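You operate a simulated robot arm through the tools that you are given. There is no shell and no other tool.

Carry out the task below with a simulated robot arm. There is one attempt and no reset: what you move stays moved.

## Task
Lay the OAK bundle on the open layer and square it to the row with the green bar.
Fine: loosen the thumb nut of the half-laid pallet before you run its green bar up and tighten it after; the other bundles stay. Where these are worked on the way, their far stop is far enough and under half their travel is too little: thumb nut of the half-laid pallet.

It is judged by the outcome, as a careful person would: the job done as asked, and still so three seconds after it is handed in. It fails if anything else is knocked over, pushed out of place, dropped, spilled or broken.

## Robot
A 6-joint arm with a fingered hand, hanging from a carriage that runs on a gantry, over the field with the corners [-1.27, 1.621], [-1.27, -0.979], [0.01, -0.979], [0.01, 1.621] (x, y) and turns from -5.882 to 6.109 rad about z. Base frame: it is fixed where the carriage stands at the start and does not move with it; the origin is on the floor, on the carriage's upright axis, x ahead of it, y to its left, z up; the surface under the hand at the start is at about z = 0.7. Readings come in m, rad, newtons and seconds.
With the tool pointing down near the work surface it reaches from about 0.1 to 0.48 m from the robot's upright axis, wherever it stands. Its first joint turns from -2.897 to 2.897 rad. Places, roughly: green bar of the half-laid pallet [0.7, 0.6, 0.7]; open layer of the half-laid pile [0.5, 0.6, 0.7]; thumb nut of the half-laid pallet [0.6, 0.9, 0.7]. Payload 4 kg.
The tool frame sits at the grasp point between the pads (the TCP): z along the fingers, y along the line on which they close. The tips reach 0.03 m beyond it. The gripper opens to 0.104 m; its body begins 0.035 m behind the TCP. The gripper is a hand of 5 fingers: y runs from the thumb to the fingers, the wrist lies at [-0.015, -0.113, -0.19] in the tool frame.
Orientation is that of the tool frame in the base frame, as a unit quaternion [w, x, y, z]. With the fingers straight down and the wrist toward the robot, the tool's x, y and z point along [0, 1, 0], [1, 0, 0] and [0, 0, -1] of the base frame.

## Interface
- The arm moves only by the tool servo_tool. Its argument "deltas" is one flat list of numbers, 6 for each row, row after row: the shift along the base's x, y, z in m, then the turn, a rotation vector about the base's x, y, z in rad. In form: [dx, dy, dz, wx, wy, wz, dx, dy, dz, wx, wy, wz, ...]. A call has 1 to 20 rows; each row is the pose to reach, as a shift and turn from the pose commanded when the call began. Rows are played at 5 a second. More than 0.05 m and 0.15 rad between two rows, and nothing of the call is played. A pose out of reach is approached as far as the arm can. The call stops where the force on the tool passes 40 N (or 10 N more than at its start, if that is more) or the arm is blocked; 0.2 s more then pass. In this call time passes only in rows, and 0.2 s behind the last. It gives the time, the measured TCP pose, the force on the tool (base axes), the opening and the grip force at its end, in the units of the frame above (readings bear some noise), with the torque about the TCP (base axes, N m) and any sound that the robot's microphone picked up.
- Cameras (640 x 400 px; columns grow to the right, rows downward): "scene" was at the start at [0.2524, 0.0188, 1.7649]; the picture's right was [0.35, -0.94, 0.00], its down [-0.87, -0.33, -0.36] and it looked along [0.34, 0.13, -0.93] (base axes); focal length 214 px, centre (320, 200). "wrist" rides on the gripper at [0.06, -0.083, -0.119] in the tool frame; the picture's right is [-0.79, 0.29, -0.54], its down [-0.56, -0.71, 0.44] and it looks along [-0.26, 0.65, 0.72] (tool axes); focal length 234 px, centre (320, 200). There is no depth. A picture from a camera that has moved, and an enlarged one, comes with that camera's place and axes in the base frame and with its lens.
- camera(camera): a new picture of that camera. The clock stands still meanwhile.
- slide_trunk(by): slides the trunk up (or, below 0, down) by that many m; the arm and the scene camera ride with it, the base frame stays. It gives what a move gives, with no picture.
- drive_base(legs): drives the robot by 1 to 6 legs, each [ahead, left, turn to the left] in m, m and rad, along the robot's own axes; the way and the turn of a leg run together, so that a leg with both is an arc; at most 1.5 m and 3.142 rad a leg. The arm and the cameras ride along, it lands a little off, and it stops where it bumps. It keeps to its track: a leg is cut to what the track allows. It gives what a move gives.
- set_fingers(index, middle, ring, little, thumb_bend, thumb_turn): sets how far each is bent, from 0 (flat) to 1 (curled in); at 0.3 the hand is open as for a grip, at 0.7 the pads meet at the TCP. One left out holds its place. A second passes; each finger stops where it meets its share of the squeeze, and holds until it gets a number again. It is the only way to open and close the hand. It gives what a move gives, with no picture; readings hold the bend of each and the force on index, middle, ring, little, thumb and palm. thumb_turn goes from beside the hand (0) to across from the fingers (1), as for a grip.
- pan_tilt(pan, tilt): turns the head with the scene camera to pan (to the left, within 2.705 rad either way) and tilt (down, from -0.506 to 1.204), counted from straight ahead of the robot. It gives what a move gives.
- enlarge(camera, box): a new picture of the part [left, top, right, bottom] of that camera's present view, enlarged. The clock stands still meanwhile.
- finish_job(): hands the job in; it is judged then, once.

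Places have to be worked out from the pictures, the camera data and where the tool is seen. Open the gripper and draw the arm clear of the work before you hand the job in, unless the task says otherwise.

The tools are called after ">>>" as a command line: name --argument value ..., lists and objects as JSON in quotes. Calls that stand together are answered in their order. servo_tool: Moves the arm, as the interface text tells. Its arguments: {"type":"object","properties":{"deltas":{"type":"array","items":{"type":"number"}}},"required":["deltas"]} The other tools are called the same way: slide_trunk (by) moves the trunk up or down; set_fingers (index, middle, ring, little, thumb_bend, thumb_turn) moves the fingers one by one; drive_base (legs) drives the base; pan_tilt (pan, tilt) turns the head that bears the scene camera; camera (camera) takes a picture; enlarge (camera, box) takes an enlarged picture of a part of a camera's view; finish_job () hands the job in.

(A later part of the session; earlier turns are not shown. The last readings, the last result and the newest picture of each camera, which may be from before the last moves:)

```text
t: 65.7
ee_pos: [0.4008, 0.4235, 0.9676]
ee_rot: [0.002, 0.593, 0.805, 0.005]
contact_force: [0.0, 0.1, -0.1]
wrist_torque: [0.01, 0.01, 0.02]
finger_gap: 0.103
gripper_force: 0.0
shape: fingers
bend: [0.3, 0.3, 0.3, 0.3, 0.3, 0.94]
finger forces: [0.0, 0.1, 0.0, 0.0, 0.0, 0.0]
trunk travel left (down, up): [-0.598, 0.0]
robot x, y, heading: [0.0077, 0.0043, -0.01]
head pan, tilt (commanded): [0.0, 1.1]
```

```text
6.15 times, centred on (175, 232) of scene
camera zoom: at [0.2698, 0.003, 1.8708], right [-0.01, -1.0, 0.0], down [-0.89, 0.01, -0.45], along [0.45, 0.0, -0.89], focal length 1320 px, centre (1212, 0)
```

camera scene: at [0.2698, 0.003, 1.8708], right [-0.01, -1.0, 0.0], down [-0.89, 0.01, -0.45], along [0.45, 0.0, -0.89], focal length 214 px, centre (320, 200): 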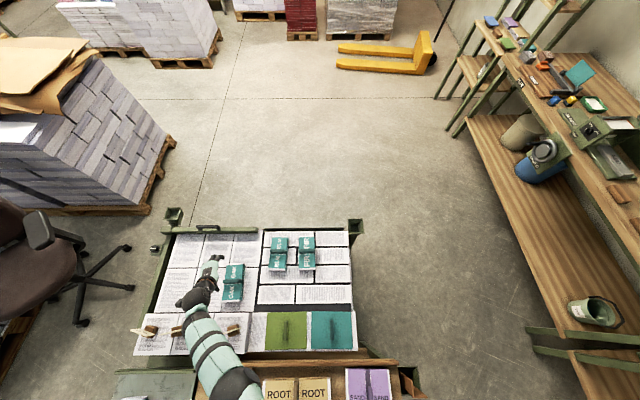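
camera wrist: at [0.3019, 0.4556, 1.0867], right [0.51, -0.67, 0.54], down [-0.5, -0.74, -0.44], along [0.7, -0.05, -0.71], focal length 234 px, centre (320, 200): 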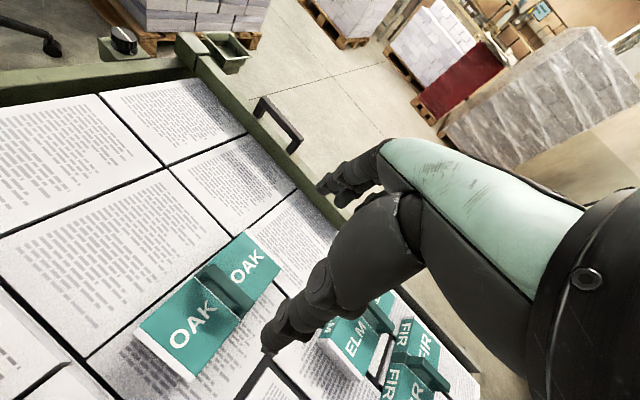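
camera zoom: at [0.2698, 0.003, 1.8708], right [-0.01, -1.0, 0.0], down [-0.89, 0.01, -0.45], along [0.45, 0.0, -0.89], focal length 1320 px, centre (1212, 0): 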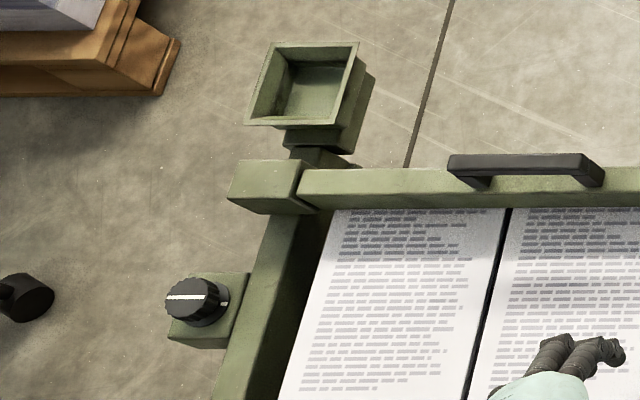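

OAK is well placed. The nut is a fluted knob (Ø≈0.048, top z≈0.724) at (0.569, 0.891), white pointer along y toward a mark. I'll bring the arm straight ahead first, then drive left to face the nut.

>>> servo_tool --deltas '[0.004, -0.04, 0.01, 0, 0, -0.04, 0.008, -0.08, 0.02, 0, 0, -0.08, 0.012, -0.12, 0.03, 0, 0, -0.12, 0.016, -0.16, 0.03, 0, 0, -0.16, 0.02, -0.2, 0.03, 0, 0, -0.2, 0.024, -0.24, 0.03, 0, 0, -0.24, 0.028, -0.28, 0.03, 0, 0, -0.28, 0.03, -0.32, 0.03, 0, 0, -0.3]'

>>> drive_base --legs '[[0, 0.5, 0]]'

>>> pan_tilt --pan 0.9 --tilt 1.0

>>> camera --camera "scene"

```text
t: 67.5
ee_pos: [0.4331, 0.1024, 0.9968]
ee_rot: [0.002, 0.706, 0.709, 0.004]
contact_force: [-0.2, 0.8, 0.3]
wrist_torque: [0.03, 0.03, 0.0]
finger_gap: 0.103
gripper_force: 0.0
shape: fingers
bend: [0.3, 0.3, 0.3, 0.3, 0.3, 0.94]
finger forces: [0.1, 0.0, 0.1, 0.0, 0.1, 0.0]
trunk travel left (down, up): [-0.598, 0.0]
robot x, y, heading: [0.0051, 0.0092, -0.012]
head pan, tilt (commanded): [0.0, 1.1]
```

```text
t: 70.5
ee_pos: [0.4308, 0.6163, 0.9976]
ee_rot: [0.002, 0.704, 0.71, 0.004]
contact_force: [0.6, 0.8, -0.2]
wrist_torque: [-0.01, -0.01, -0.02]
finger_gap: 0.1033
gripper_force: 0.0
shape: fingers
bend: [0.3, 0.3, 0.3, 0.3, 0.3, 0.94]
finger forces: [0.0, 0.1, 0.0, 0.0, 0.1, 0.0]
trunk travel left (down, up): [-0.598, 0.0]
robot x, y, heading: [0.0074, 0.5202, -0.006]
head pan, tilt (commanded): [0.0, 1.1]
```

```text
t: 71.7
ee_pos: [0.433, 0.616, 0.9965]
ee_rot: [0.002, 0.704, 0.71, 0.004]
contact_force: [0.0, 0.4, -0.5]
wrist_torque: [-0.03, -0.03, 0.0]
finger_gap: 0.103
gripper_force: 0.0
shape: fingers
bend: [0.3, 0.3, 0.3, 0.3, 0.3, 0.94]
finger forces: [0.0, 0.0, 0.1, 0.0, 0.1, 0.0]
trunk travel left (down, up): [-0.598, 0.0]
robot x, y, heading: [0.0076, 0.5164, -0.004]
head pan, tilt (commanded): [0.901, 1.0]
```

```text
taken
camera scene: at [0.2503, 0.5702, 1.8775], right [0.78, -0.63, 0.0], down [-0.53, -0.66, -0.54], along [0.34, 0.42, -0.84], focal length 214 px, centre (320, 200)
```

scene: 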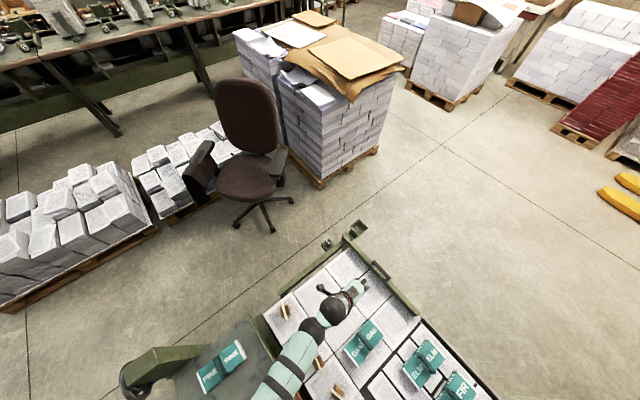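

The way to the nut is free; the chair is well away. I'll drive on to y≈0.89 and view.

>>> drive_base --legs '[[0, 0.37, 0]]'

>>> pan_tilt --pan 0.0 --tilt 1.1

>>> servo_tool --deltas '[0.035, -0.025, 0, 0, 0, 0, 0.07, -0.05, 0, 0, 0, 0, 0.105, -0.075, 0, 0, 0, 0, 0.136, -0.1, 0, 0, 0, 0]'

>>> camera --camera "scene"

>>> camera --camera "wrist"

```text
t: 74.1
ee_pos: [0.4324, 0.99, 0.9976]
ee_rot: [0.001, 0.704, 0.711, 0.005]
contact_force: [1.4, 0.0, 0.0]
wrist_torque: [-0.01, -0.02, -0.01]
finger_gap: 0.1032
gripper_force: 0.0
shape: fingers
bend: [0.3, 0.3, 0.3, 0.3, 0.3, 0.94]
finger forces: [0.1, 0.1, 0.1, 0.0, 0.0, 0.0]
trunk travel left (down, up): [-0.598, 0.0]
robot x, y, heading: [0.0032, 0.8936, 0.003]
head pan, tilt (commanded): [0.901, 1.0]
```

```text
t: 75.3
ee_pos: [0.4316, 0.9903, 0.9967]
ee_rot: [0.002, 0.703, 0.711, 0.003]
contact_force: [0.2, -0.6, -0.1]
wrist_torque: [-0.02, 0.01, -0.04]
finger_gap: 0.1031
gripper_force: 0.1
shape: fingers
bend: [0.3, 0.3, 0.3, 0.3, 0.3, 0.94]
finger forces: [0.1, 0.0, 0.0, 0.0, 0.0, 0.0]
trunk travel left (down, up): [-0.598, 0.0]
robot x, y, heading: [0.0091, 0.8957, -0.002]
head pan, tilt (commanded): [0.0, 1.1]
```

```text
t: 76.3
ee_pos: [0.566, 0.8874, 0.9965]
ee_rot: [0.002, 0.703, 0.711, 0.004]
contact_force: [-0.1, 0.6, -0.3]
wrist_torque: [-0.03, 0.0, -0.03]
finger_gap: 0.1033
gripper_force: 0.1
shape: fingers
bend: [0.3, 0.3, 0.3, 0.3, 0.3, 0.94]
finger forces: [0.0, 0.0, 0.0, 0.0, 0.0, 0.0]
trunk travel left (down, up): [-0.598, 0.0]
robot x, y, heading: [0.0058, 0.8931, -0.005]
head pan, tilt (commanded): [0.0, 1.1]
```

```text
taken
camera scene: at [0.2698, 0.8896, 1.8709], right [0.0, -1.0, 0.0], down [-0.89, 0.0, -0.45], along [0.45, 0.0, -0.89], focal length 214 px, centre (320, 200)
```

scene: 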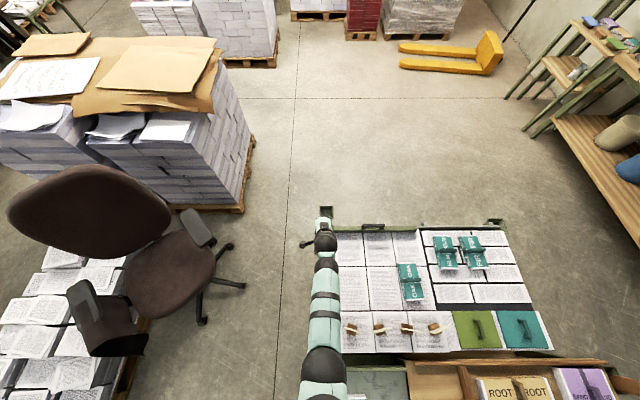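

```text
taken
camera wrist: at [0.4815, 0.9469, 1.1157], right [0.29, -0.79, 0.54], down [-0.7, -0.56, -0.44], along [0.66, -0.25, -0.71], focal length 234 px, centre (320, 200)
```

wrist: 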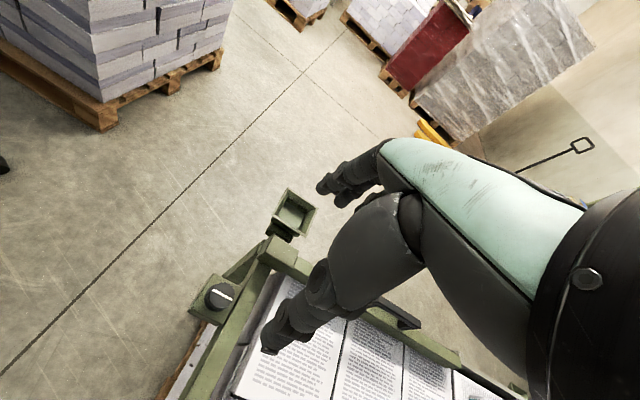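

Arm lies straight over the rail's left side; elbow is high. Lower the trunk by 0.2 and look at the knob with the wrist camera.

>>> slide_trunk --by -0.2

>>> camera --camera "wrist"

>>> enlarge --camera "wrist" --box '[150, 230, 350, 400]'

>>> enlarge --camera "scene" --box '[270, 190, 410, 330]'

```text
t: 78.5
ee_pos: [0.5669, 0.8882, 0.7981]
ee_rot: [0.002, 0.703, 0.711, 0.004]
contact_force: [0.0, 0.1, 0.4]
wrist_torque: [0.01, 0.02, -0.01]
finger_gap: 0.1032
gripper_force: 0.0
shape: fingers
bend: [0.3, 0.3, 0.3, 0.3, 0.3, 0.94]
finger forces: [0.1, 0.0, 0.0, 0.1, 0.0, 0.1]
trunk travel left (down, up): [-0.398, 0.2]
robot x, y, heading: [0.0091, 0.8933, -0.002]
head pan, tilt (commanded): [0.0, 1.1]
```

```text
taken
camera wrist: at [0.4815, 0.9469, 0.9158], right [0.29, -0.79, 0.54], down [-0.7, -0.56, -0.44], along [0.66, -0.25, -0.71], focal length 234 px, centre (320, 200)
```

wrist: 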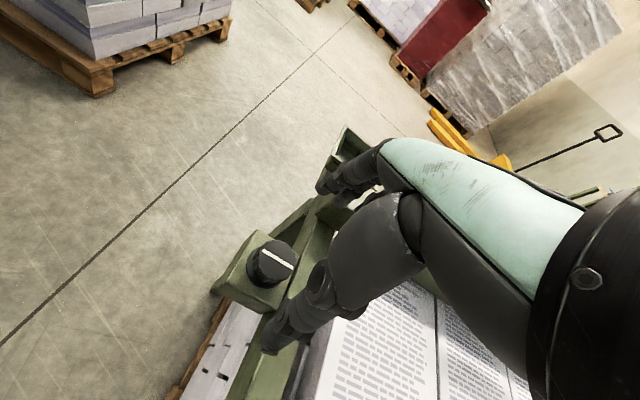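

```text
2.35 times, centred on (250, 315) of wrist
camera zoom: at [0.4815, 0.9469, 0.9158], right [0.29, -0.79, 0.54], down [-0.7, -0.56, -0.44], along [0.66, -0.25, -0.71], focal length 551 px, centre (485, -71)
```

zoom: 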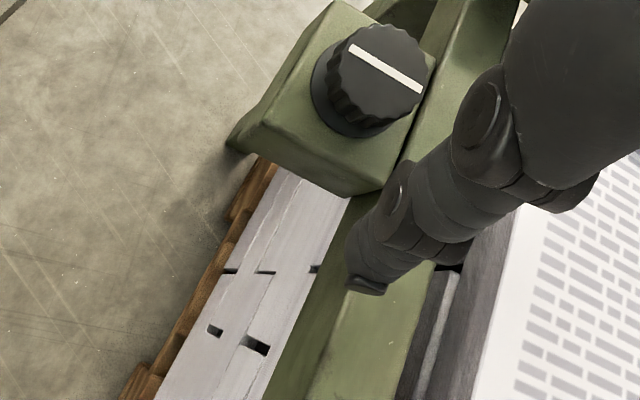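

```text
2.86 times, centred on (340, 260) of scene
camera zoom: at [0.2698, 0.8895, 1.6709], right [0.0, -1.0, 0.0], down [-0.89, 0.0, -0.45], along [0.45, 0.0, -0.89], focal length 613 px, centre (263, 29)
```

zoom: 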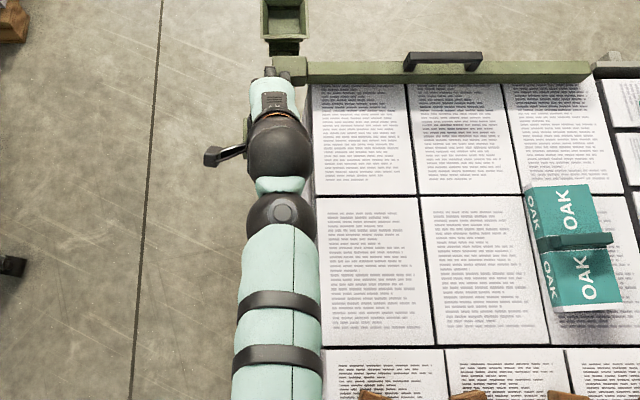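

>>> enlarge --camera "wrist" --box '[200, 220, 340, 360]'

```text
2.86 times, centred on (270, 290) of wrist
camera zoom: at [0.4815, 0.9469, 0.9158], right [0.29, -0.79, 0.54], down [-0.7, -0.56, -0.44], along [0.66, -0.25, -0.71], focal length 669 px, centre (463, -57)
```

zoom: 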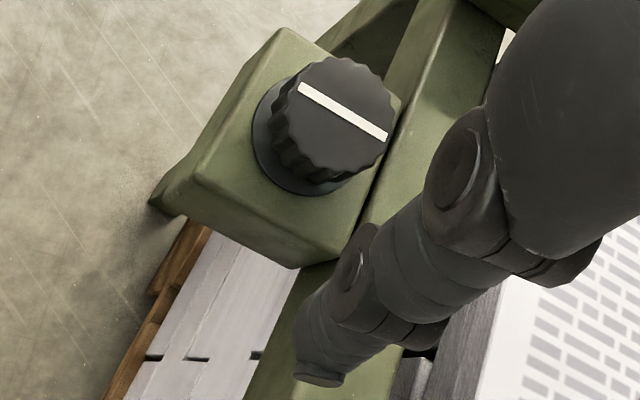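

Nut centre is at (0.569, 0.895). Before lowering the trunk more, I'll check what is beneath and beside the trunk column on the left/behind.

>>> pan_tilt --pan 2.2 --tilt 1.1

>>> camera --camera "scene"

>>> pan_tilt --pan -2.2 --tilt 1.1

>>> camera --camera "scene"

```text
t: 80.5
ee_pos: [0.5663, 0.8876, 0.7963]
ee_rot: [0.002, 0.703, 0.711, 0.004]
contact_force: [0.0, -0.8, 0.5]
wrist_torque: [-0.01, -0.01, 0.03]
finger_gap: 0.1032
gripper_force: 0.2
shape: fingers
bend: [0.3, 0.3, 0.3, 0.3, 0.3, 0.94]
finger forces: [0.0, 0.0, 0.1, 0.0, 0.0, 0.0]
trunk travel left (down, up): [-0.398, 0.2]
robot x, y, heading: [0.0088, 0.8888, -0.003]
head pan, tilt (commanded): [2.201, 1.1]
```

```text
taken
camera scene: at [0.1697, 0.9409, 1.6709], right [0.81, 0.59, 0.0], down [0.52, -0.72, -0.45], along [-0.27, 0.37, -0.89], focal length 214 px, centre (320, 200)
```

scene: 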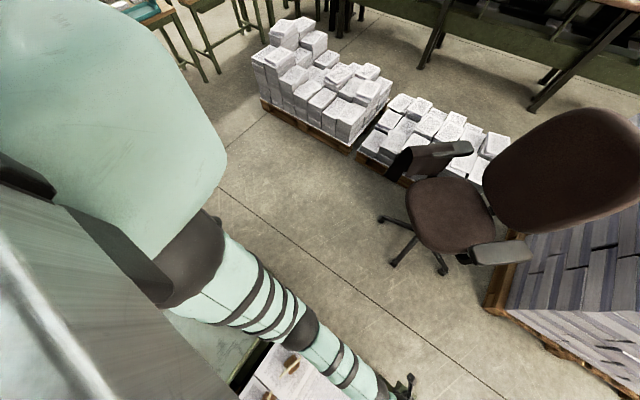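

```text
t: 84.1
ee_pos: [0.566, 0.8878, 0.7973]
ee_rot: [0.003, 0.703, 0.711, 0.004]
contact_force: [-0.2, 0.8, -0.6]
wrist_torque: [0.0, 0.01, 0.0]
finger_gap: 0.1032
gripper_force: 0.1
shape: fingers
bend: [0.3, 0.3, 0.3, 0.3, 0.3, 0.94]
finger forces: [0.0, 0.0, 0.0, 0.1, 0.0, 0.0]
trunk travel left (down, up): [-0.398, 0.2]
robot x, y, heading: [0.0098, 0.8923, -0.004]
head pan, tilt (commanded): [-2.201, 1.1]
```

```text
taken
camera scene: at [0.1693, 0.8389, 1.6709], right [-0.81, 0.59, 0.0], down [0.53, 0.72, -0.45], along [-0.27, -0.37, -0.89], focal length 214 px, centre (320, 200)
```

scene: 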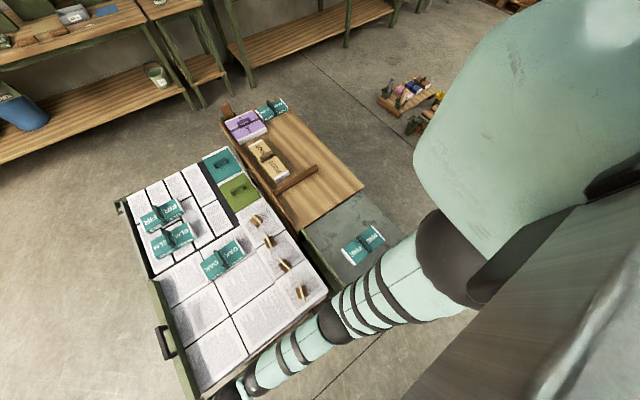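

The trunk column ends at the shoulder and has free space below. I'll raise the tool relative to the trunk, pre-turn the hand to yaw ≈ -0.5, partly close, then lower the trunk by 0.15.

>>> servo_tool --deltas '[0.001, 0.001, 0.03, 0, 0, -0.1, 0.002, 0.002, 0.06, 0, 0, -0.2, 0.003, 0.003, 0.09, 0, 0, -0.3, 0.003, 0.004, 0.12, 0, 0, -0.4, 0.003, 0.004, 0.135, 0, 0, -0.5]'

>>> set_fingers --index 0.42 --middle 0.42 --ring 0.42 --little 0.42 --thumb_bend 0.42 --thumb_turn 1.0

>>> slide_trunk --by -0.15

>>> pan_tilt --pan -0.3 --tilt 1.0

>>> camera --camera "wrist"

>>> camera --camera "scene"

```text
t: 85.3
ee_pos: [0.5701, 0.8945, 0.9317]
ee_rot: [0.003, 0.858, 0.514, 0.004]
contact_force: [-0.6, -0.5, 0.7]
wrist_torque: [0.03, 0.02, 0.0]
finger_gap: 0.1032
gripper_force: 0.0
shape: fingers
bend: [0.3, 0.3, 0.3, 0.3, 0.3, 0.94]
finger forces: [0.0, 0.1, 0.0, 0.0, 0.0, 0.0]
trunk travel left (down, up): [-0.398, 0.2]
robot x, y, heading: [0.0037, 0.8929, -0.003]
head pan, tilt (commanded): [-2.201, 1.1]
```

```text
t: 86.3
ee_pos: [0.5691, 0.8929, 0.9325]
ee_rot: [0.004, 0.857, 0.515, 0.004]
contact_force: [-0.9, 0.6, 0.5]
wrist_torque: [0.0, -0.03, 0.02]
finger_gap: 0.0738
gripper_force: 0.1
shape: fingers
bend: [0.42, 0.42, 0.42, 0.42, 0.42, 0.99]
finger forces: [0.0, 0.1, 0.1, 0.0, 0.0, 0.1]
trunk travel left (down, up): [-0.398, 0.2]
robot x, y, heading: [0.0053, 0.8931, 0.001]
head pan, tilt (commanded): [-2.201, 1.1]
```

```text
t: 88.0
ee_pos: [0.5692, 0.8934, 0.7824]
ee_rot: [0.003, 0.857, 0.515, 0.002]
contact_force: [-0.2, 0.2, -0.1]
wrist_torque: [0.04, 0.0, 0.01]
finger_gap: 0.0732
gripper_force: 0.0
shape: fingers
bend: [0.42, 0.42, 0.42, 0.42, 0.42, 0.99]
finger forces: [0.0, 0.0, 0.0, 0.1, 0.0, 0.1]
trunk travel left (down, up): [-0.248, 0.35]
robot x, y, heading: [0.0094, 0.8929, -0.006]
head pan, tilt (commanded): [-2.201, 1.1]
```

```text
t: 89.9
ee_pos: [0.5689, 0.8928, 0.7822]
ee_rot: [0.003, 0.857, 0.515, 0.004]
contact_force: [0.5, 1.5, 0.0]
wrist_torque: [0.02, -0.02, -0.01]
finger_gap: 0.0734
gripper_force: 0.1
shape: fingers
bend: [0.42, 0.42, 0.42, 0.42, 0.42, 0.99]
finger forces: [0.0, 0.0, 0.0, 0.1, 0.0, 0.0]
trunk travel left (down, up): [-0.248, 0.35]
robot x, y, heading: [0.0079, 0.8907, -0.004]
head pan, tilt (commanded): [-0.3, 1.0]
```

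```text
taken
camera wrist: at [0.523, 0.9856, 0.9006], right [-0.12, -0.83, 0.54], down [-0.88, -0.16, -0.44], along [0.46, -0.53, -0.71], focal length 234 px, centre (320, 200)
```

wrist: 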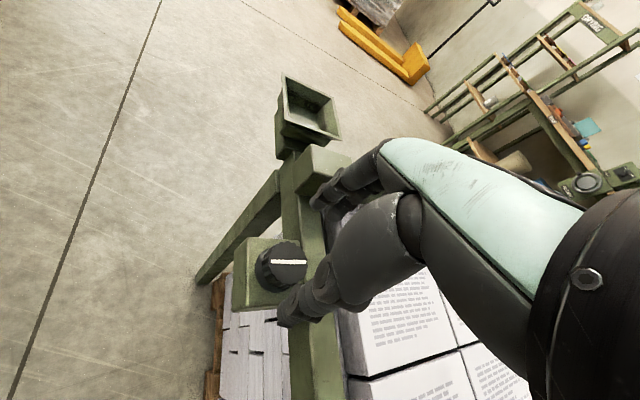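

```text
taken
camera scene: at [0.2731, 0.8689, 1.5275], right [-0.3, -0.95, 0.0], down [-0.8, 0.25, -0.54], along [0.52, -0.16, -0.84], focal length 214 px, centre (320, 200)
```

scene: 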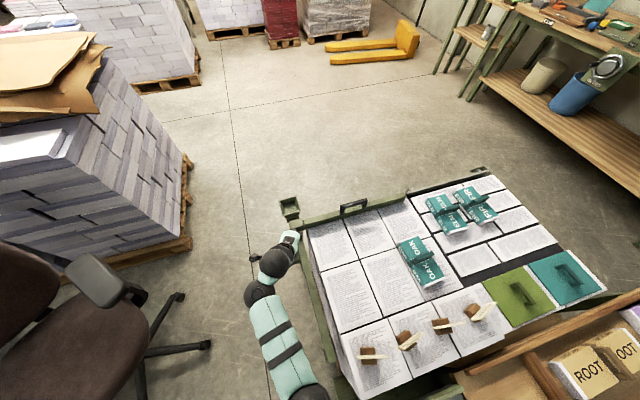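

The hand straddles the nut (centre ≈ (0.5695, 0.895)). I'll descend to z≈0.738.

>>> servo_tool --deltas '[-0.002, -0.003, -0.012, 0, 0, 0, -0.003, -0.005, -0.024, 0, 0, 0, -0.003, -0.005, -0.034, 0, 0, 0, -0.003, -0.005, -0.044, 0, 0, 0]'

>>> camera --camera "wrist"

>>> enlarge --camera "wrist" --box '[220, 170, 380, 330]'

```text
t: 90.9
ee_pos: [0.5651, 0.8868, 0.7384]
ee_rot: [0.003, 0.858, 0.514, 0.003]
contact_force: [-0.1, -0.8, -0.4]
wrist_torque: [0.02, -0.01, 0.04]
finger_gap: 0.0733
gripper_force: 0.0
shape: fingers
bend: [0.42, 0.42, 0.42, 0.42, 0.42, 0.99]
finger forces: [0.0, 0.0, 0.0, 0.1, 0.0, 0.0]
trunk travel left (down, up): [-0.248, 0.35]
robot x, y, heading: [0.0067, 0.893, -0.001]
head pan, tilt (commanded): [-0.3, 1.0]
```

```text
taken
camera wrist: at [0.5187, 0.9804, 0.8557], right [-0.12, -0.83, 0.54], down [-0.88, -0.16, -0.44], along [0.46, -0.53, -0.71], focal length 234 px, centre (320, 200)
```

wrist: 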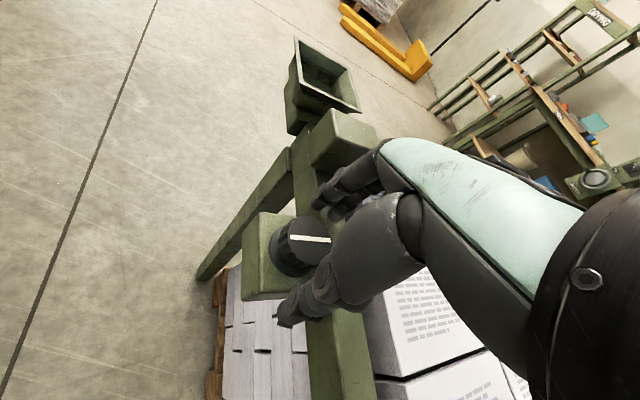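

```text
2.50 times, centred on (300, 250) of wrist
camera zoom: at [0.5187, 0.9804, 0.8557], right [-0.12, -0.83, 0.54], down [-0.88, -0.16, -0.44], along [0.46, -0.53, -0.71], focal length 585 px, centre (370, 75)
```

zoom: 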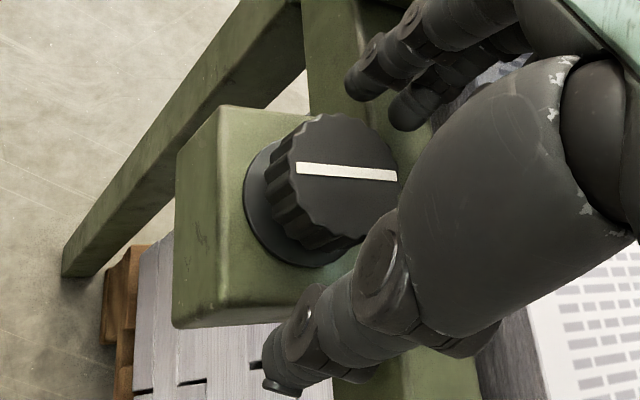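

Knob is between index/middle and thumb; the TCP is best right over the knob's centre. I'll shift a few millimetres and close index, middle and thumb on it.

>>> servo_tool --deltas '[0.0045, 0.007, 0, 0, 0, 0]'

>>> set_fingers --index 0.56 --middle 0.56 --thumb_bend 0.56

>>> camera --camera "wrist"

>>> enlarge --camera "wrist" --box '[220, 170, 380, 330]'

```text
t: 91.3
ee_pos: [0.5702, 0.8951, 0.7376]
ee_rot: [0.003, 0.857, 0.514, 0.004]
contact_force: [-0.1, 0.2, -0.4]
wrist_torque: [-0.02, -0.06, 0.02]
finger_gap: 0.0735
gripper_force: 0.2
shape: fingers
bend: [0.42, 0.42, 0.42, 0.42, 0.42, 0.99]
finger forces: [0.0, 0.1, 0.1, 0.0, 0.0, 0.1]
trunk travel left (down, up): [-0.248, 0.35]
robot x, y, heading: [0.0048, 0.8921, -0.005]
head pan, tilt (commanded): [-0.3, 1.0]
```

```text
t: 92.3
ee_pos: [0.571, 0.8955, 0.7373]
ee_rot: [0.003, 0.858, 0.514, 0.004]
contact_force: [-0.1, 0.7, -0.7]
wrist_torque: [0.0, -0.06, 0.01]
finger_gap: 0.0381
gripper_force: 0.6
shape: fingers
bend: [0.56, 0.56, 0.42, 0.42, 0.55, 1.0]
finger forces: [0.0, 0.0, 0.0, 0.0, 0.6, 0.0]
trunk travel left (down, up): [-0.248, 0.35]
robot x, y, heading: [0.0058, 0.8928, -0.002]
head pan, tilt (commanded): [-0.3, 1.0]
```

```text
taken
camera wrist: at [0.5239, 0.9879, 0.856], right [-0.12, -0.83, 0.54], down [-0.88, -0.16, -0.44], along [0.46, -0.53, -0.71], focal length 234 px, centre (320, 200)
```

wrist: 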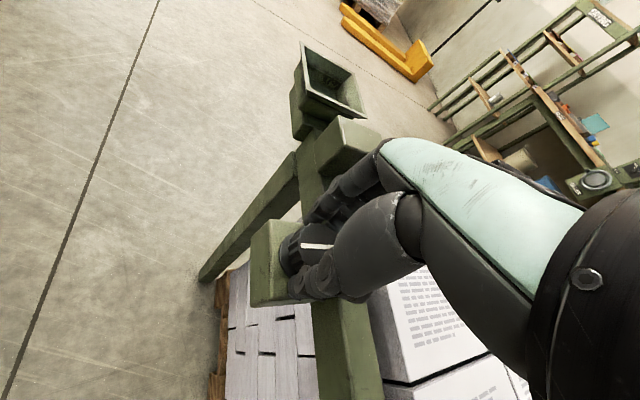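

```text
2.50 times, centred on (300, 250) of wrist
camera zoom: at [0.5239, 0.9879, 0.856], right [-0.12, -0.83, 0.54], down [-0.88, -0.16, -0.44], along [0.46, -0.53, -0.71], focal length 585 px, centre (370, 75)
```

zoom: 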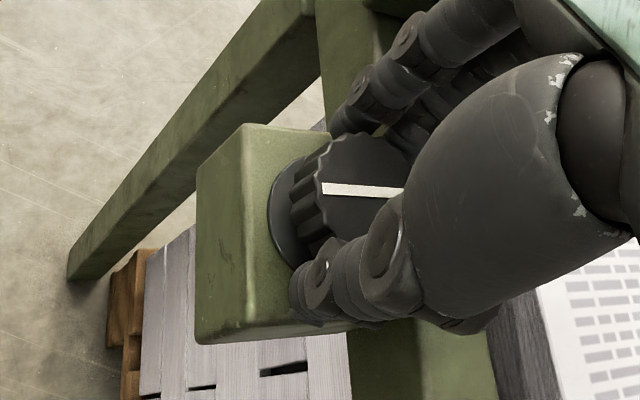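

>>> set_fingers --index 0.66 --middle 0.66 --thumb_bend 0.6

>>> enlarge --camera "wrist" --box '[220, 170, 380, 330]'

```text
t: 93.3
ee_pos: [0.5714, 0.8944, 0.7379]
ee_rot: [0.004, 0.858, 0.514, 0.004]
contact_force: [4.8, -2.1, -3.5]
wrist_torque: [-0.04, -0.11, 0.03]
finger_gap: 0.0335
gripper_force: 6.9
shape: fingers
bend: [0.6, 0.61, 0.42, 0.42, 0.56, 1.0]
finger forces: [4.9, 4.5, 0.0, 0.0, 3.5, 0.0]
trunk travel left (down, up): [-0.248, 0.35]
robot x, y, heading: [0.0071, 0.892, -0.003]
head pan, tilt (commanded): [-0.3, 1.0]
```

```text
2.50 times, centred on (300, 250) of wrist
camera zoom: at [0.525, 0.9873, 0.8564], right [-0.12, -0.83, 0.54], down [-0.88, -0.16, -0.45], along [0.46, -0.53, -0.71], focal length 585 px, centre (370, 75)
```

zoom: 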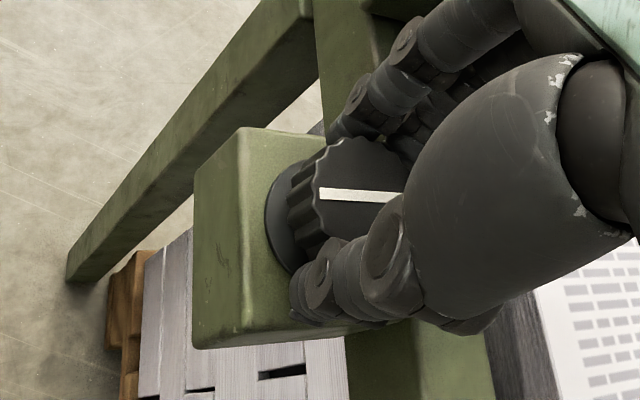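

Both sides touch. I'll squeeze firmly.

>>> set_fingers --index 0.76 --middle 0.76 --thumb_bend 0.68

>>> enlarge --camera "wrist" --box '[220, 170, 380, 330]'

```text
t: 94.3
ee_pos: [0.5738, 0.8945, 0.738]
ee_rot: [0.003, 0.858, 0.514, 0.004]
contact_force: [9.0, -4.0, -6.8]
wrist_torque: [-0.03, -0.16, 0.02]
finger_gap: 0.0322
gripper_force: 15.4
shape: fingers
bend: [0.59, 0.62, 0.42, 0.42, 0.57, 1.0]
finger forces: [10.2, 10.6, 0.0, 0.1, 9.9, 0.0]
trunk travel left (down, up): [-0.248, 0.35]
robot x, y, heading: [0.009, 0.8934, -0.004]
head pan, tilt (commanded): [-0.3, 1.0]
```

```text
2.50 times, centred on (300, 250) of wrist
camera zoom: at [0.5255, 0.9869, 0.8564], right [-0.12, -0.83, 0.54], down [-0.88, -0.16, -0.45], along [0.46, -0.53, -0.71], focal length 585 px, centre (370, 75)
```

zoom: 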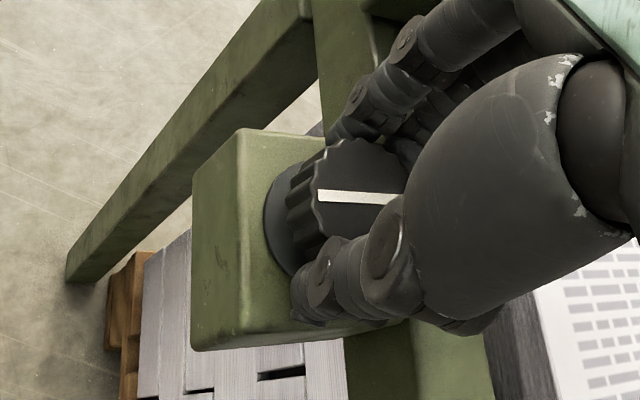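

>>> set_fingers --index 0.86 --middle 0.86 --thumb_bend 0.8

>>> servo_tool --deltas '[0, 0, 0, 0, 0, 0.07, 0, 0, 0, 0, 0, 0.14]'

>>> enlarge --camera "wrist" --box '[220, 170, 380, 330]'

```text
t: 95.3
ee_pos: [0.5709, 0.8949, 0.7371]
ee_rot: [0.003, 0.858, 0.514, 0.004]
contact_force: [0.1, -2.6, -0.2]
wrist_torque: [-0.09, -0.08, 0.06]
finger_gap: 0.0312
gripper_force: 23.8
shape: fingers
bend: [0.58, 0.62, 0.42, 0.42, 0.59, 1.0]
finger forces: [12.3, 13.0, 0.0, 0.1, 22.8, 0.1]
trunk travel left (down, up): [-0.248, 0.35]
robot x, y, heading: [0.0073, 0.8889, -0.006]
head pan, tilt (commanded): [-0.3, 1.0]
```

```text
t: 95.9
ee_pos: [0.5705, 0.8946, 0.7374]
ee_rot: [0.003, 0.819, 0.574, 0.004]
contact_force: [1.6, -3.1, -2.6]
wrist_torque: [-0.11, -0.06, 0.01]
finger_gap: 0.0312
gripper_force: 24.6
shape: fingers
bend: [0.58, 0.62, 0.42, 0.42, 0.6, 1.0]
finger forces: [12.9, 13.8, 0.0, 0.1, 22.3, 0.1]
trunk travel left (down, up): [-0.248, 0.35]
robot x, y, heading: [0.0069, 0.8898, -0.003]
head pan, tilt (commanded): [-0.3, 1.0]
```

```text
2.50 times, centred on (300, 250) of wrist
camera zoom: at [0.5115, 0.9798, 0.8562], right [0.0, -0.84, 0.54], down [-0.85, -0.28, -0.44], along [0.53, -0.46, -0.71], focal length 585 px, centre (370, 75)
```

zoom: 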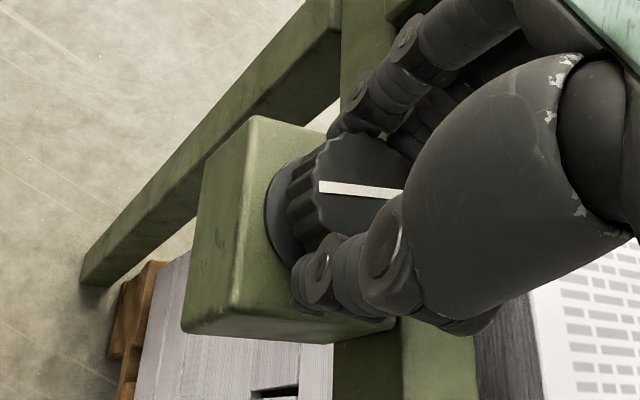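

The knob turns with the hand (pointer stays fixed in the hand's view while the base turns). Continue counter-clockwise.

>>> servo_tool --deltas '[0, 0, 0, 0, 0, 0.1, 0, 0, 0, 0, 0, 0.2, 0, 0, 0, 0, 0, 0.3, 0, 0, 0, 0, 0, 0.4, 0, 0, 0, 0, 0, 0.5]'

>>> camera --camera "wrist"

>>> enlarge --camera "wrist" --box '[220, 170, 380, 330]'

```text
t: 97.1
ee_pos: [0.5715, 0.8966, 0.7377]
ee_rot: [0.002, 0.652, 0.758, 0.005]
contact_force: [3.2, -1.7, -6.8]
wrist_torque: [-0.07, -0.14, -0.01]
finger_gap: 0.0308
gripper_force: 23.9
shape: fingers
bend: [0.58, 0.62, 0.42, 0.42, 0.6, 1.0]
finger forces: [13.2, 13.8, 0.0, 0.1, 21.4, 0.1]
trunk travel left (down, up): [-0.248, 0.35]
robot x, y, heading: [0.0094, 0.891, -0.001]
head pan, tilt (commanded): [-0.3, 1.0]
```

```text
taken
camera wrist: at [0.4782, 0.9414, 0.8565], right [0.4, -0.74, 0.54], down [-0.61, -0.66, -0.44], along [0.68, -0.15, -0.71], focal length 234 px, centre (320, 200)
```

wrist: 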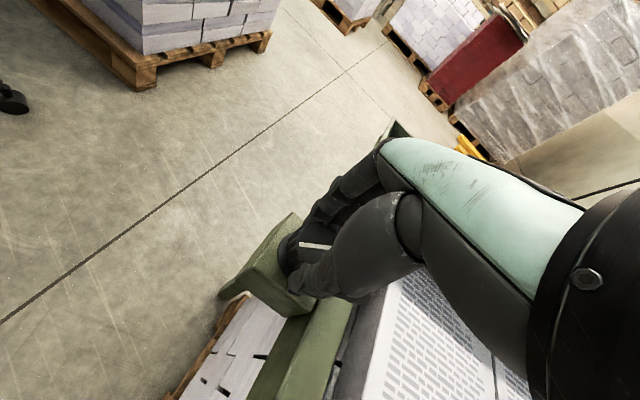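

```text
2.50 times, centred on (300, 250) of wrist
camera zoom: at [0.4782, 0.9414, 0.8565], right [0.4, -0.74, 0.54], down [-0.61, -0.66, -0.44], along [0.68, -0.15, -0.71], focal length 585 px, centre (370, 75)
```

zoom: 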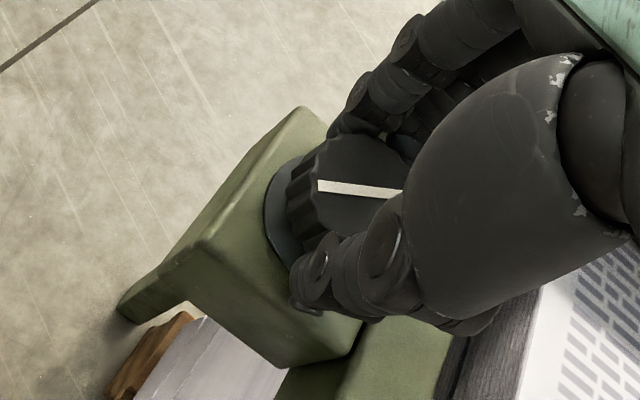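

Turned about 0.63 rad, no stop yet. Continue.

>>> servo_tool --deltas '[0, 0, 0, 0, 0, 0.1, 0, 0, 0, 0, 0, 0.2, 0, 0, 0, 0, 0, 0.3, 0, 0, 0, 0, 0, 0.4, 0, 0, 0, 0, 0, 0.5]'

>>> camera --camera "scene"

>>> enlarge --camera "wrist" --box '[220, 170, 380, 330]'

```text
t: 98.3
ee_pos: [0.5702, 0.8951, 0.7381]
ee_rot: [0.0, 0.444, 0.896, 0.005]
contact_force: [1.0, 0.2, -5.6]
wrist_torque: [0.0, -0.06, -0.02]
finger_gap: 0.0308
gripper_force: 23.5
shape: fingers
bend: [0.58, 0.62, 0.42, 0.42, 0.6, 1.0]
finger forces: [12.9, 12.7, 0.1, 0.1, 21.9, 0.0]
trunk travel left (down, up): [-0.248, 0.35]
robot x, y, heading: [0.0062, 0.8901, -0.003]
head pan, tilt (commanded): [-0.3, 1.0]
```

```text
taken
camera scene: at [0.2729, 0.869, 1.5274], right [-0.3, -0.95, 0.0], down [-0.8, 0.25, -0.54], along [0.52, -0.16, -0.84], focal length 214 px, centre (320, 200)
```

scene: 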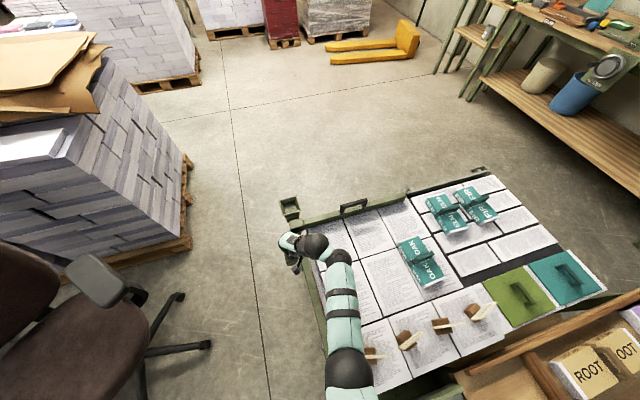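

```text
2.50 times, centred on (300, 250) of wrist
camera zoom: at [0.4676, 0.8916, 0.8565], right [0.71, -0.46, 0.54], down [-0.22, -0.87, -0.44], along [0.67, 0.19, -0.71], focal length 585 px, centre (370, 75)
```

zoom: 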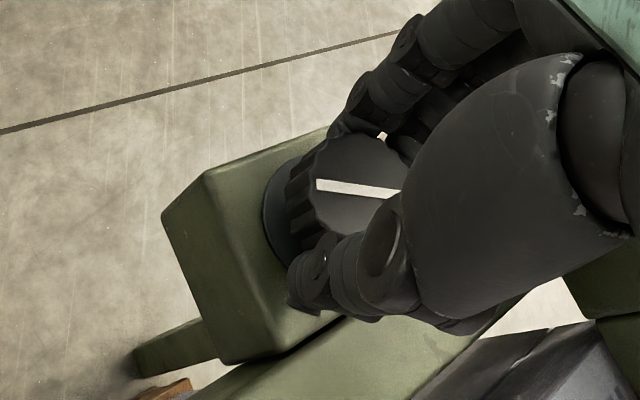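

Turned ~1.14 rad so far. The elbow has come near the MAPLE card; let me check the clearance.

>>> enlarge --camera "scene" --box '[270, 290, 430, 400]'

>>> pan_tilt --pan -1.3 --tilt 1.0

>>> camera --camera "scene"

```text
3.64 times, centred on (350, 345) of scene
camera zoom: at [0.2729, 0.869, 1.5274], right [-0.3, -0.95, 0.0], down [-0.8, 0.25, -0.54], along [0.52, -0.16, -0.84], focal length 780 px, centre (211, -327)
```

zoom: 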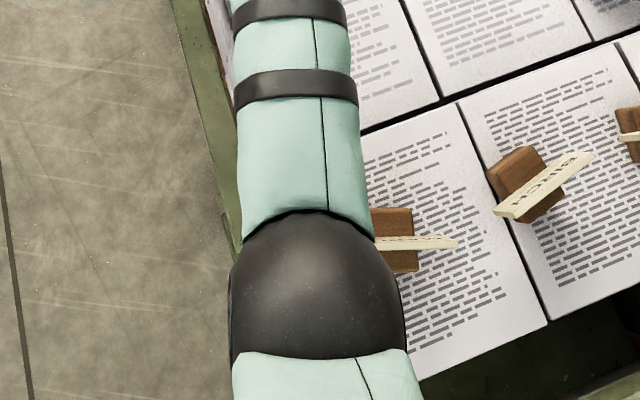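

```text
t: 99.6
ee_pos: [0.572, 0.8947, 0.7372]
ee_rot: [0.0, 0.445, 0.896, 0.004]
contact_force: [0.4, 0.5, -5.3]
wrist_torque: [0.03, -0.1, 0.01]
finger_gap: 0.0309
gripper_force: 23.4
shape: fingers
bend: [0.58, 0.62, 0.42, 0.42, 0.6, 1.0]
finger forces: [12.8, 12.1, 0.1, 0.1, 22.4, 0.0]
trunk travel left (down, up): [-0.248, 0.35]
robot x, y, heading: [0.0032, 0.8909, -0.002]
head pan, tilt (commanded): [-1.3, 1.0]
```

```text
taken
camera scene: at [0.2249, 0.8226, 1.5274], right [-0.96, -0.26, 0.0], down [-0.22, 0.81, -0.54], along [0.14, -0.52, -0.84], focal length 214 px, centre (320, 200)
```

scene: 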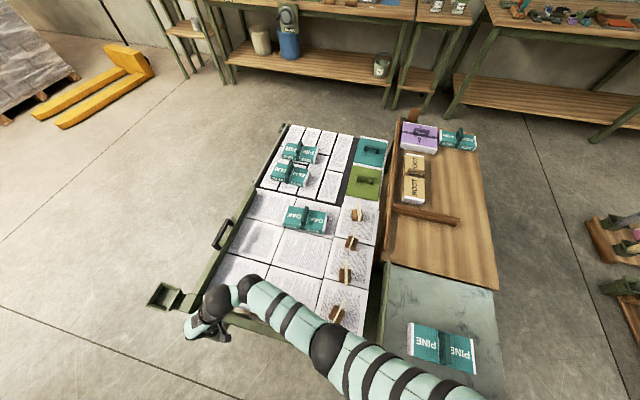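

Elbow is at z≈1.0, well above the card (≤0.81). Continue turning by 0.25.

>>> servo_tool --deltas '[0, 0, 0, 0, 0, 0.08, 0, 0, 0, 0, 0, 0.16, 0, 0, 0, 0, 0, 0.25]'

>>> enlarge --camera "wrist" --box '[220, 170, 380, 330]'

```text
t: 100.4
ee_pos: [0.5708, 0.8949, 0.7382]
ee_rot: [0.0, 0.329, 0.944, 0.006]
contact_force: [1.3, 1.7, -4.6]
wrist_torque: [0.07, -0.09, -0.04]
finger_gap: 0.0311
gripper_force: 23.9
shape: fingers
bend: [0.58, 0.62, 0.42, 0.42, 0.6, 1.0]
finger forces: [13.5, 13.1, 0.1, 0.1, 21.7, 0.0]
trunk travel left (down, up): [-0.248, 0.35]
robot x, y, heading: [0.0073, 0.8972, -0.008]
head pan, tilt (commanded): [-1.3, 1.0]
```

```text
2.50 times, centred on (300, 250) of wrist
camera zoom: at [0.4716, 0.8664, 0.8564], right [0.8, -0.27, 0.54], down [0.0, -0.9, -0.44], along [0.61, 0.35, -0.71], focal length 585 px, centre (370, 75)
```

zoom: 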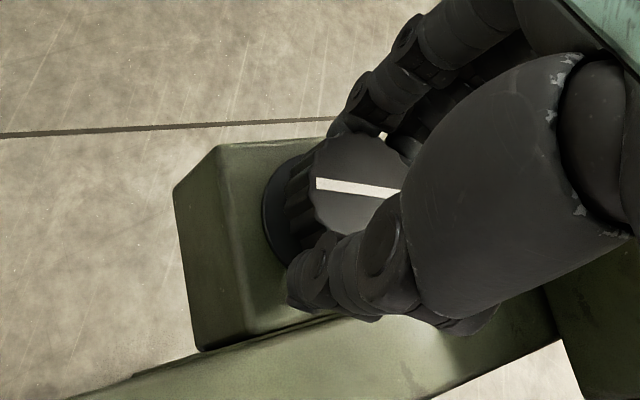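

>>> servo_tool --deltas '[0, 0, 0, 0, 0, 0.06, 0, 0, 0, 0, 0, 0.12, 0, 0, 0, 0, 0, 0.18]'

>>> enlarge --camera "wrist" --box '[220, 170, 380, 330]'

```text
t: 101.2
ee_pos: [0.571, 0.8956, 0.7373]
ee_rot: [-0.001, 0.243, 0.97, 0.005]
contact_force: [1.9, 2.4, -4.1]
wrist_torque: [0.06, -0.06, -0.02]
finger_gap: 0.031
gripper_force: 24.3
shape: fingers
bend: [0.58, 0.62, 0.42, 0.42, 0.6, 1.0]
finger forces: [13.6, 13.9, 0.0, 0.1, 21.6, 0.0]
trunk travel left (down, up): [-0.248, 0.35]
robot x, y, heading: [0.0054, 0.8927, -0.002]
head pan, tilt (commanded): [-1.3, 1.0]
```

```text
2.50 times, centred on (300, 250) of wrist
camera zoom: at [0.4783, 0.8492, 0.8563], right [0.83, -0.12, 0.54], down [0.16, -0.88, -0.45], along [0.53, 0.46, -0.71], focal length 585 px, centre (370, 75)
```

zoom: 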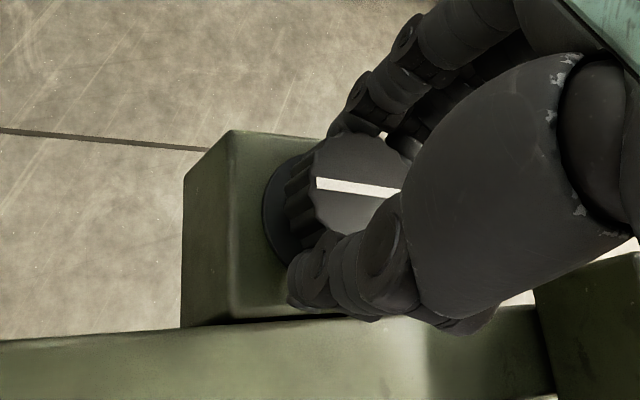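

>>> servo_tool --deltas '[0, 0, 0, 0, 0, 0.06, 0, 0, 0, 0, 0, 0.12, 0, 0, 0, 0, 0, 0.18]'

>>> enlarge --camera "wrist" --box '[220, 170, 380, 330]'

>>> camera --camera "scene"

```text
t: 102.0
ee_pos: [0.572, 0.8949, 0.7388]
ee_rot: [-0.001, 0.154, 0.988, 0.005]
contact_force: [5.1, 1.5, -6.1]
wrist_torque: [0.1, -0.19, -0.21]
finger_gap: 0.0308
gripper_force: 24.7
shape: fingers
bend: [0.57, 0.62, 0.42, 0.42, 0.61, 0.98]
finger forces: [12.5, 14.6, 0.0, 0.0, 21.5, 0.1]
trunk travel left (down, up): [-0.248, 0.35]
robot x, y, heading: [0.0056, 0.8938, -0.004]
head pan, tilt (commanded): [-1.3, 1.0]
```

```text
2.50 times, centred on (300, 250) of wrist
camera zoom: at [0.4888, 0.8334, 0.8565], right [0.84, 0.03, 0.54], down [0.32, -0.84, -0.44], along [0.44, 0.54, -0.71], focal length 585 px, centre (370, 75)
```

zoom: 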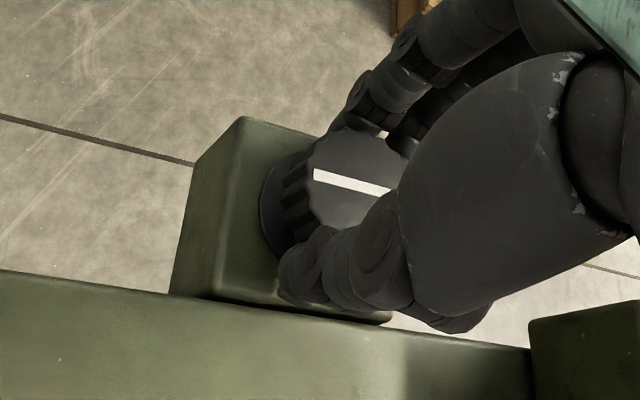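

```text
taken
camera scene: at [0.2253, 0.8228, 1.5274], right [-0.96, -0.26, 0.0], down [-0.22, 0.81, -0.54], along [0.14, -0.52, -0.84], focal length 214 px, centre (320, 200)
```

scene: 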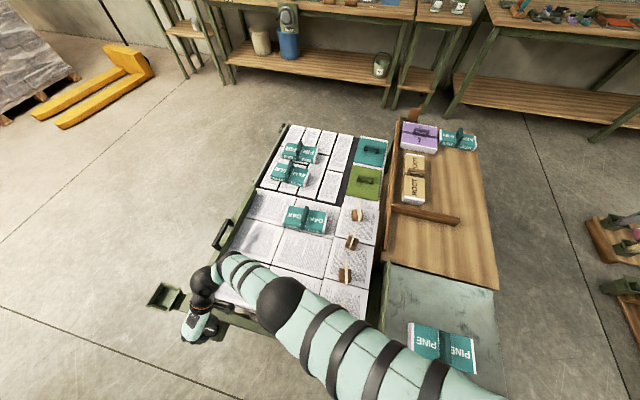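

Torque rose to about -0.2 N m and the pointer lags slightly: the stop is reached after ~1.6 rad. I'll relieve slightly, open, and inspect the pointer.

>>> servo_tool --deltas '[0, 0, 0, 0, 0, -0.08]'

>>> set_fingers --index 0.42 --middle 0.42 --ring 0.42 --little 0.42 --thumb_bend 0.42

>>> enlarge --camera "wrist" --box '[220, 170, 380, 330]'

```text
t: 102.4
ee_pos: [0.5714, 0.8956, 0.7383]
ee_rot: [-0.001, 0.194, 0.981, 0.004]
contact_force: [2.2, 1.4, -6.1]
wrist_torque: [0.08, -0.09, -0.02]
finger_gap: 0.0309
gripper_force: 25.9
shape: fingers
bend: [0.58, 0.62, 0.42, 0.42, 0.61, 0.99]
finger forces: [13.1, 15.2, 0.0, 0.0, 22.6, 0.1]
trunk travel left (down, up): [-0.248, 0.35]
robot x, y, heading: [0.008, 0.8935, -0.007]
head pan, tilt (commanded): [-1.3, 1.0]
```

```text
t: 103.4
ee_pos: [0.5712, 0.8949, 0.7384]
ee_rot: [-0.001, 0.194, 0.981, 0.005]
contact_force: [0.0, -0.6, -0.1]
wrist_torque: [-0.02, 0.02, 0.01]
finger_gap: 0.0723
gripper_force: 0.1
shape: fingers
bend: [0.42, 0.42, 0.42, 0.42, 0.42, 0.99]
finger forces: [0.0, 0.0, 0.0, 0.0, 0.0, 0.0]
trunk travel left (down, up): [-0.248, 0.35]
robot x, y, heading: [0.0034, 0.8918, -0.003]
head pan, tilt (commanded): [-1.3, 1.0]
```

```text
2.50 times, centred on (300, 250) of wrist
camera zoom: at [0.4834, 0.8399, 0.8568], right [0.84, -0.04, 0.54], down [0.25, -0.86, -0.44], along [0.48, 0.51, -0.71], focal length 585 px, centre (370, 75)
```

zoom: 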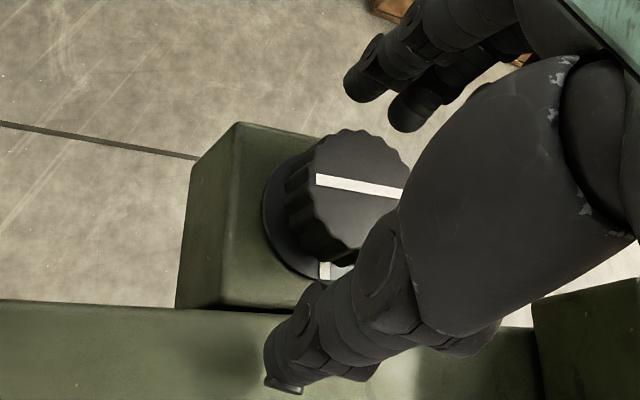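

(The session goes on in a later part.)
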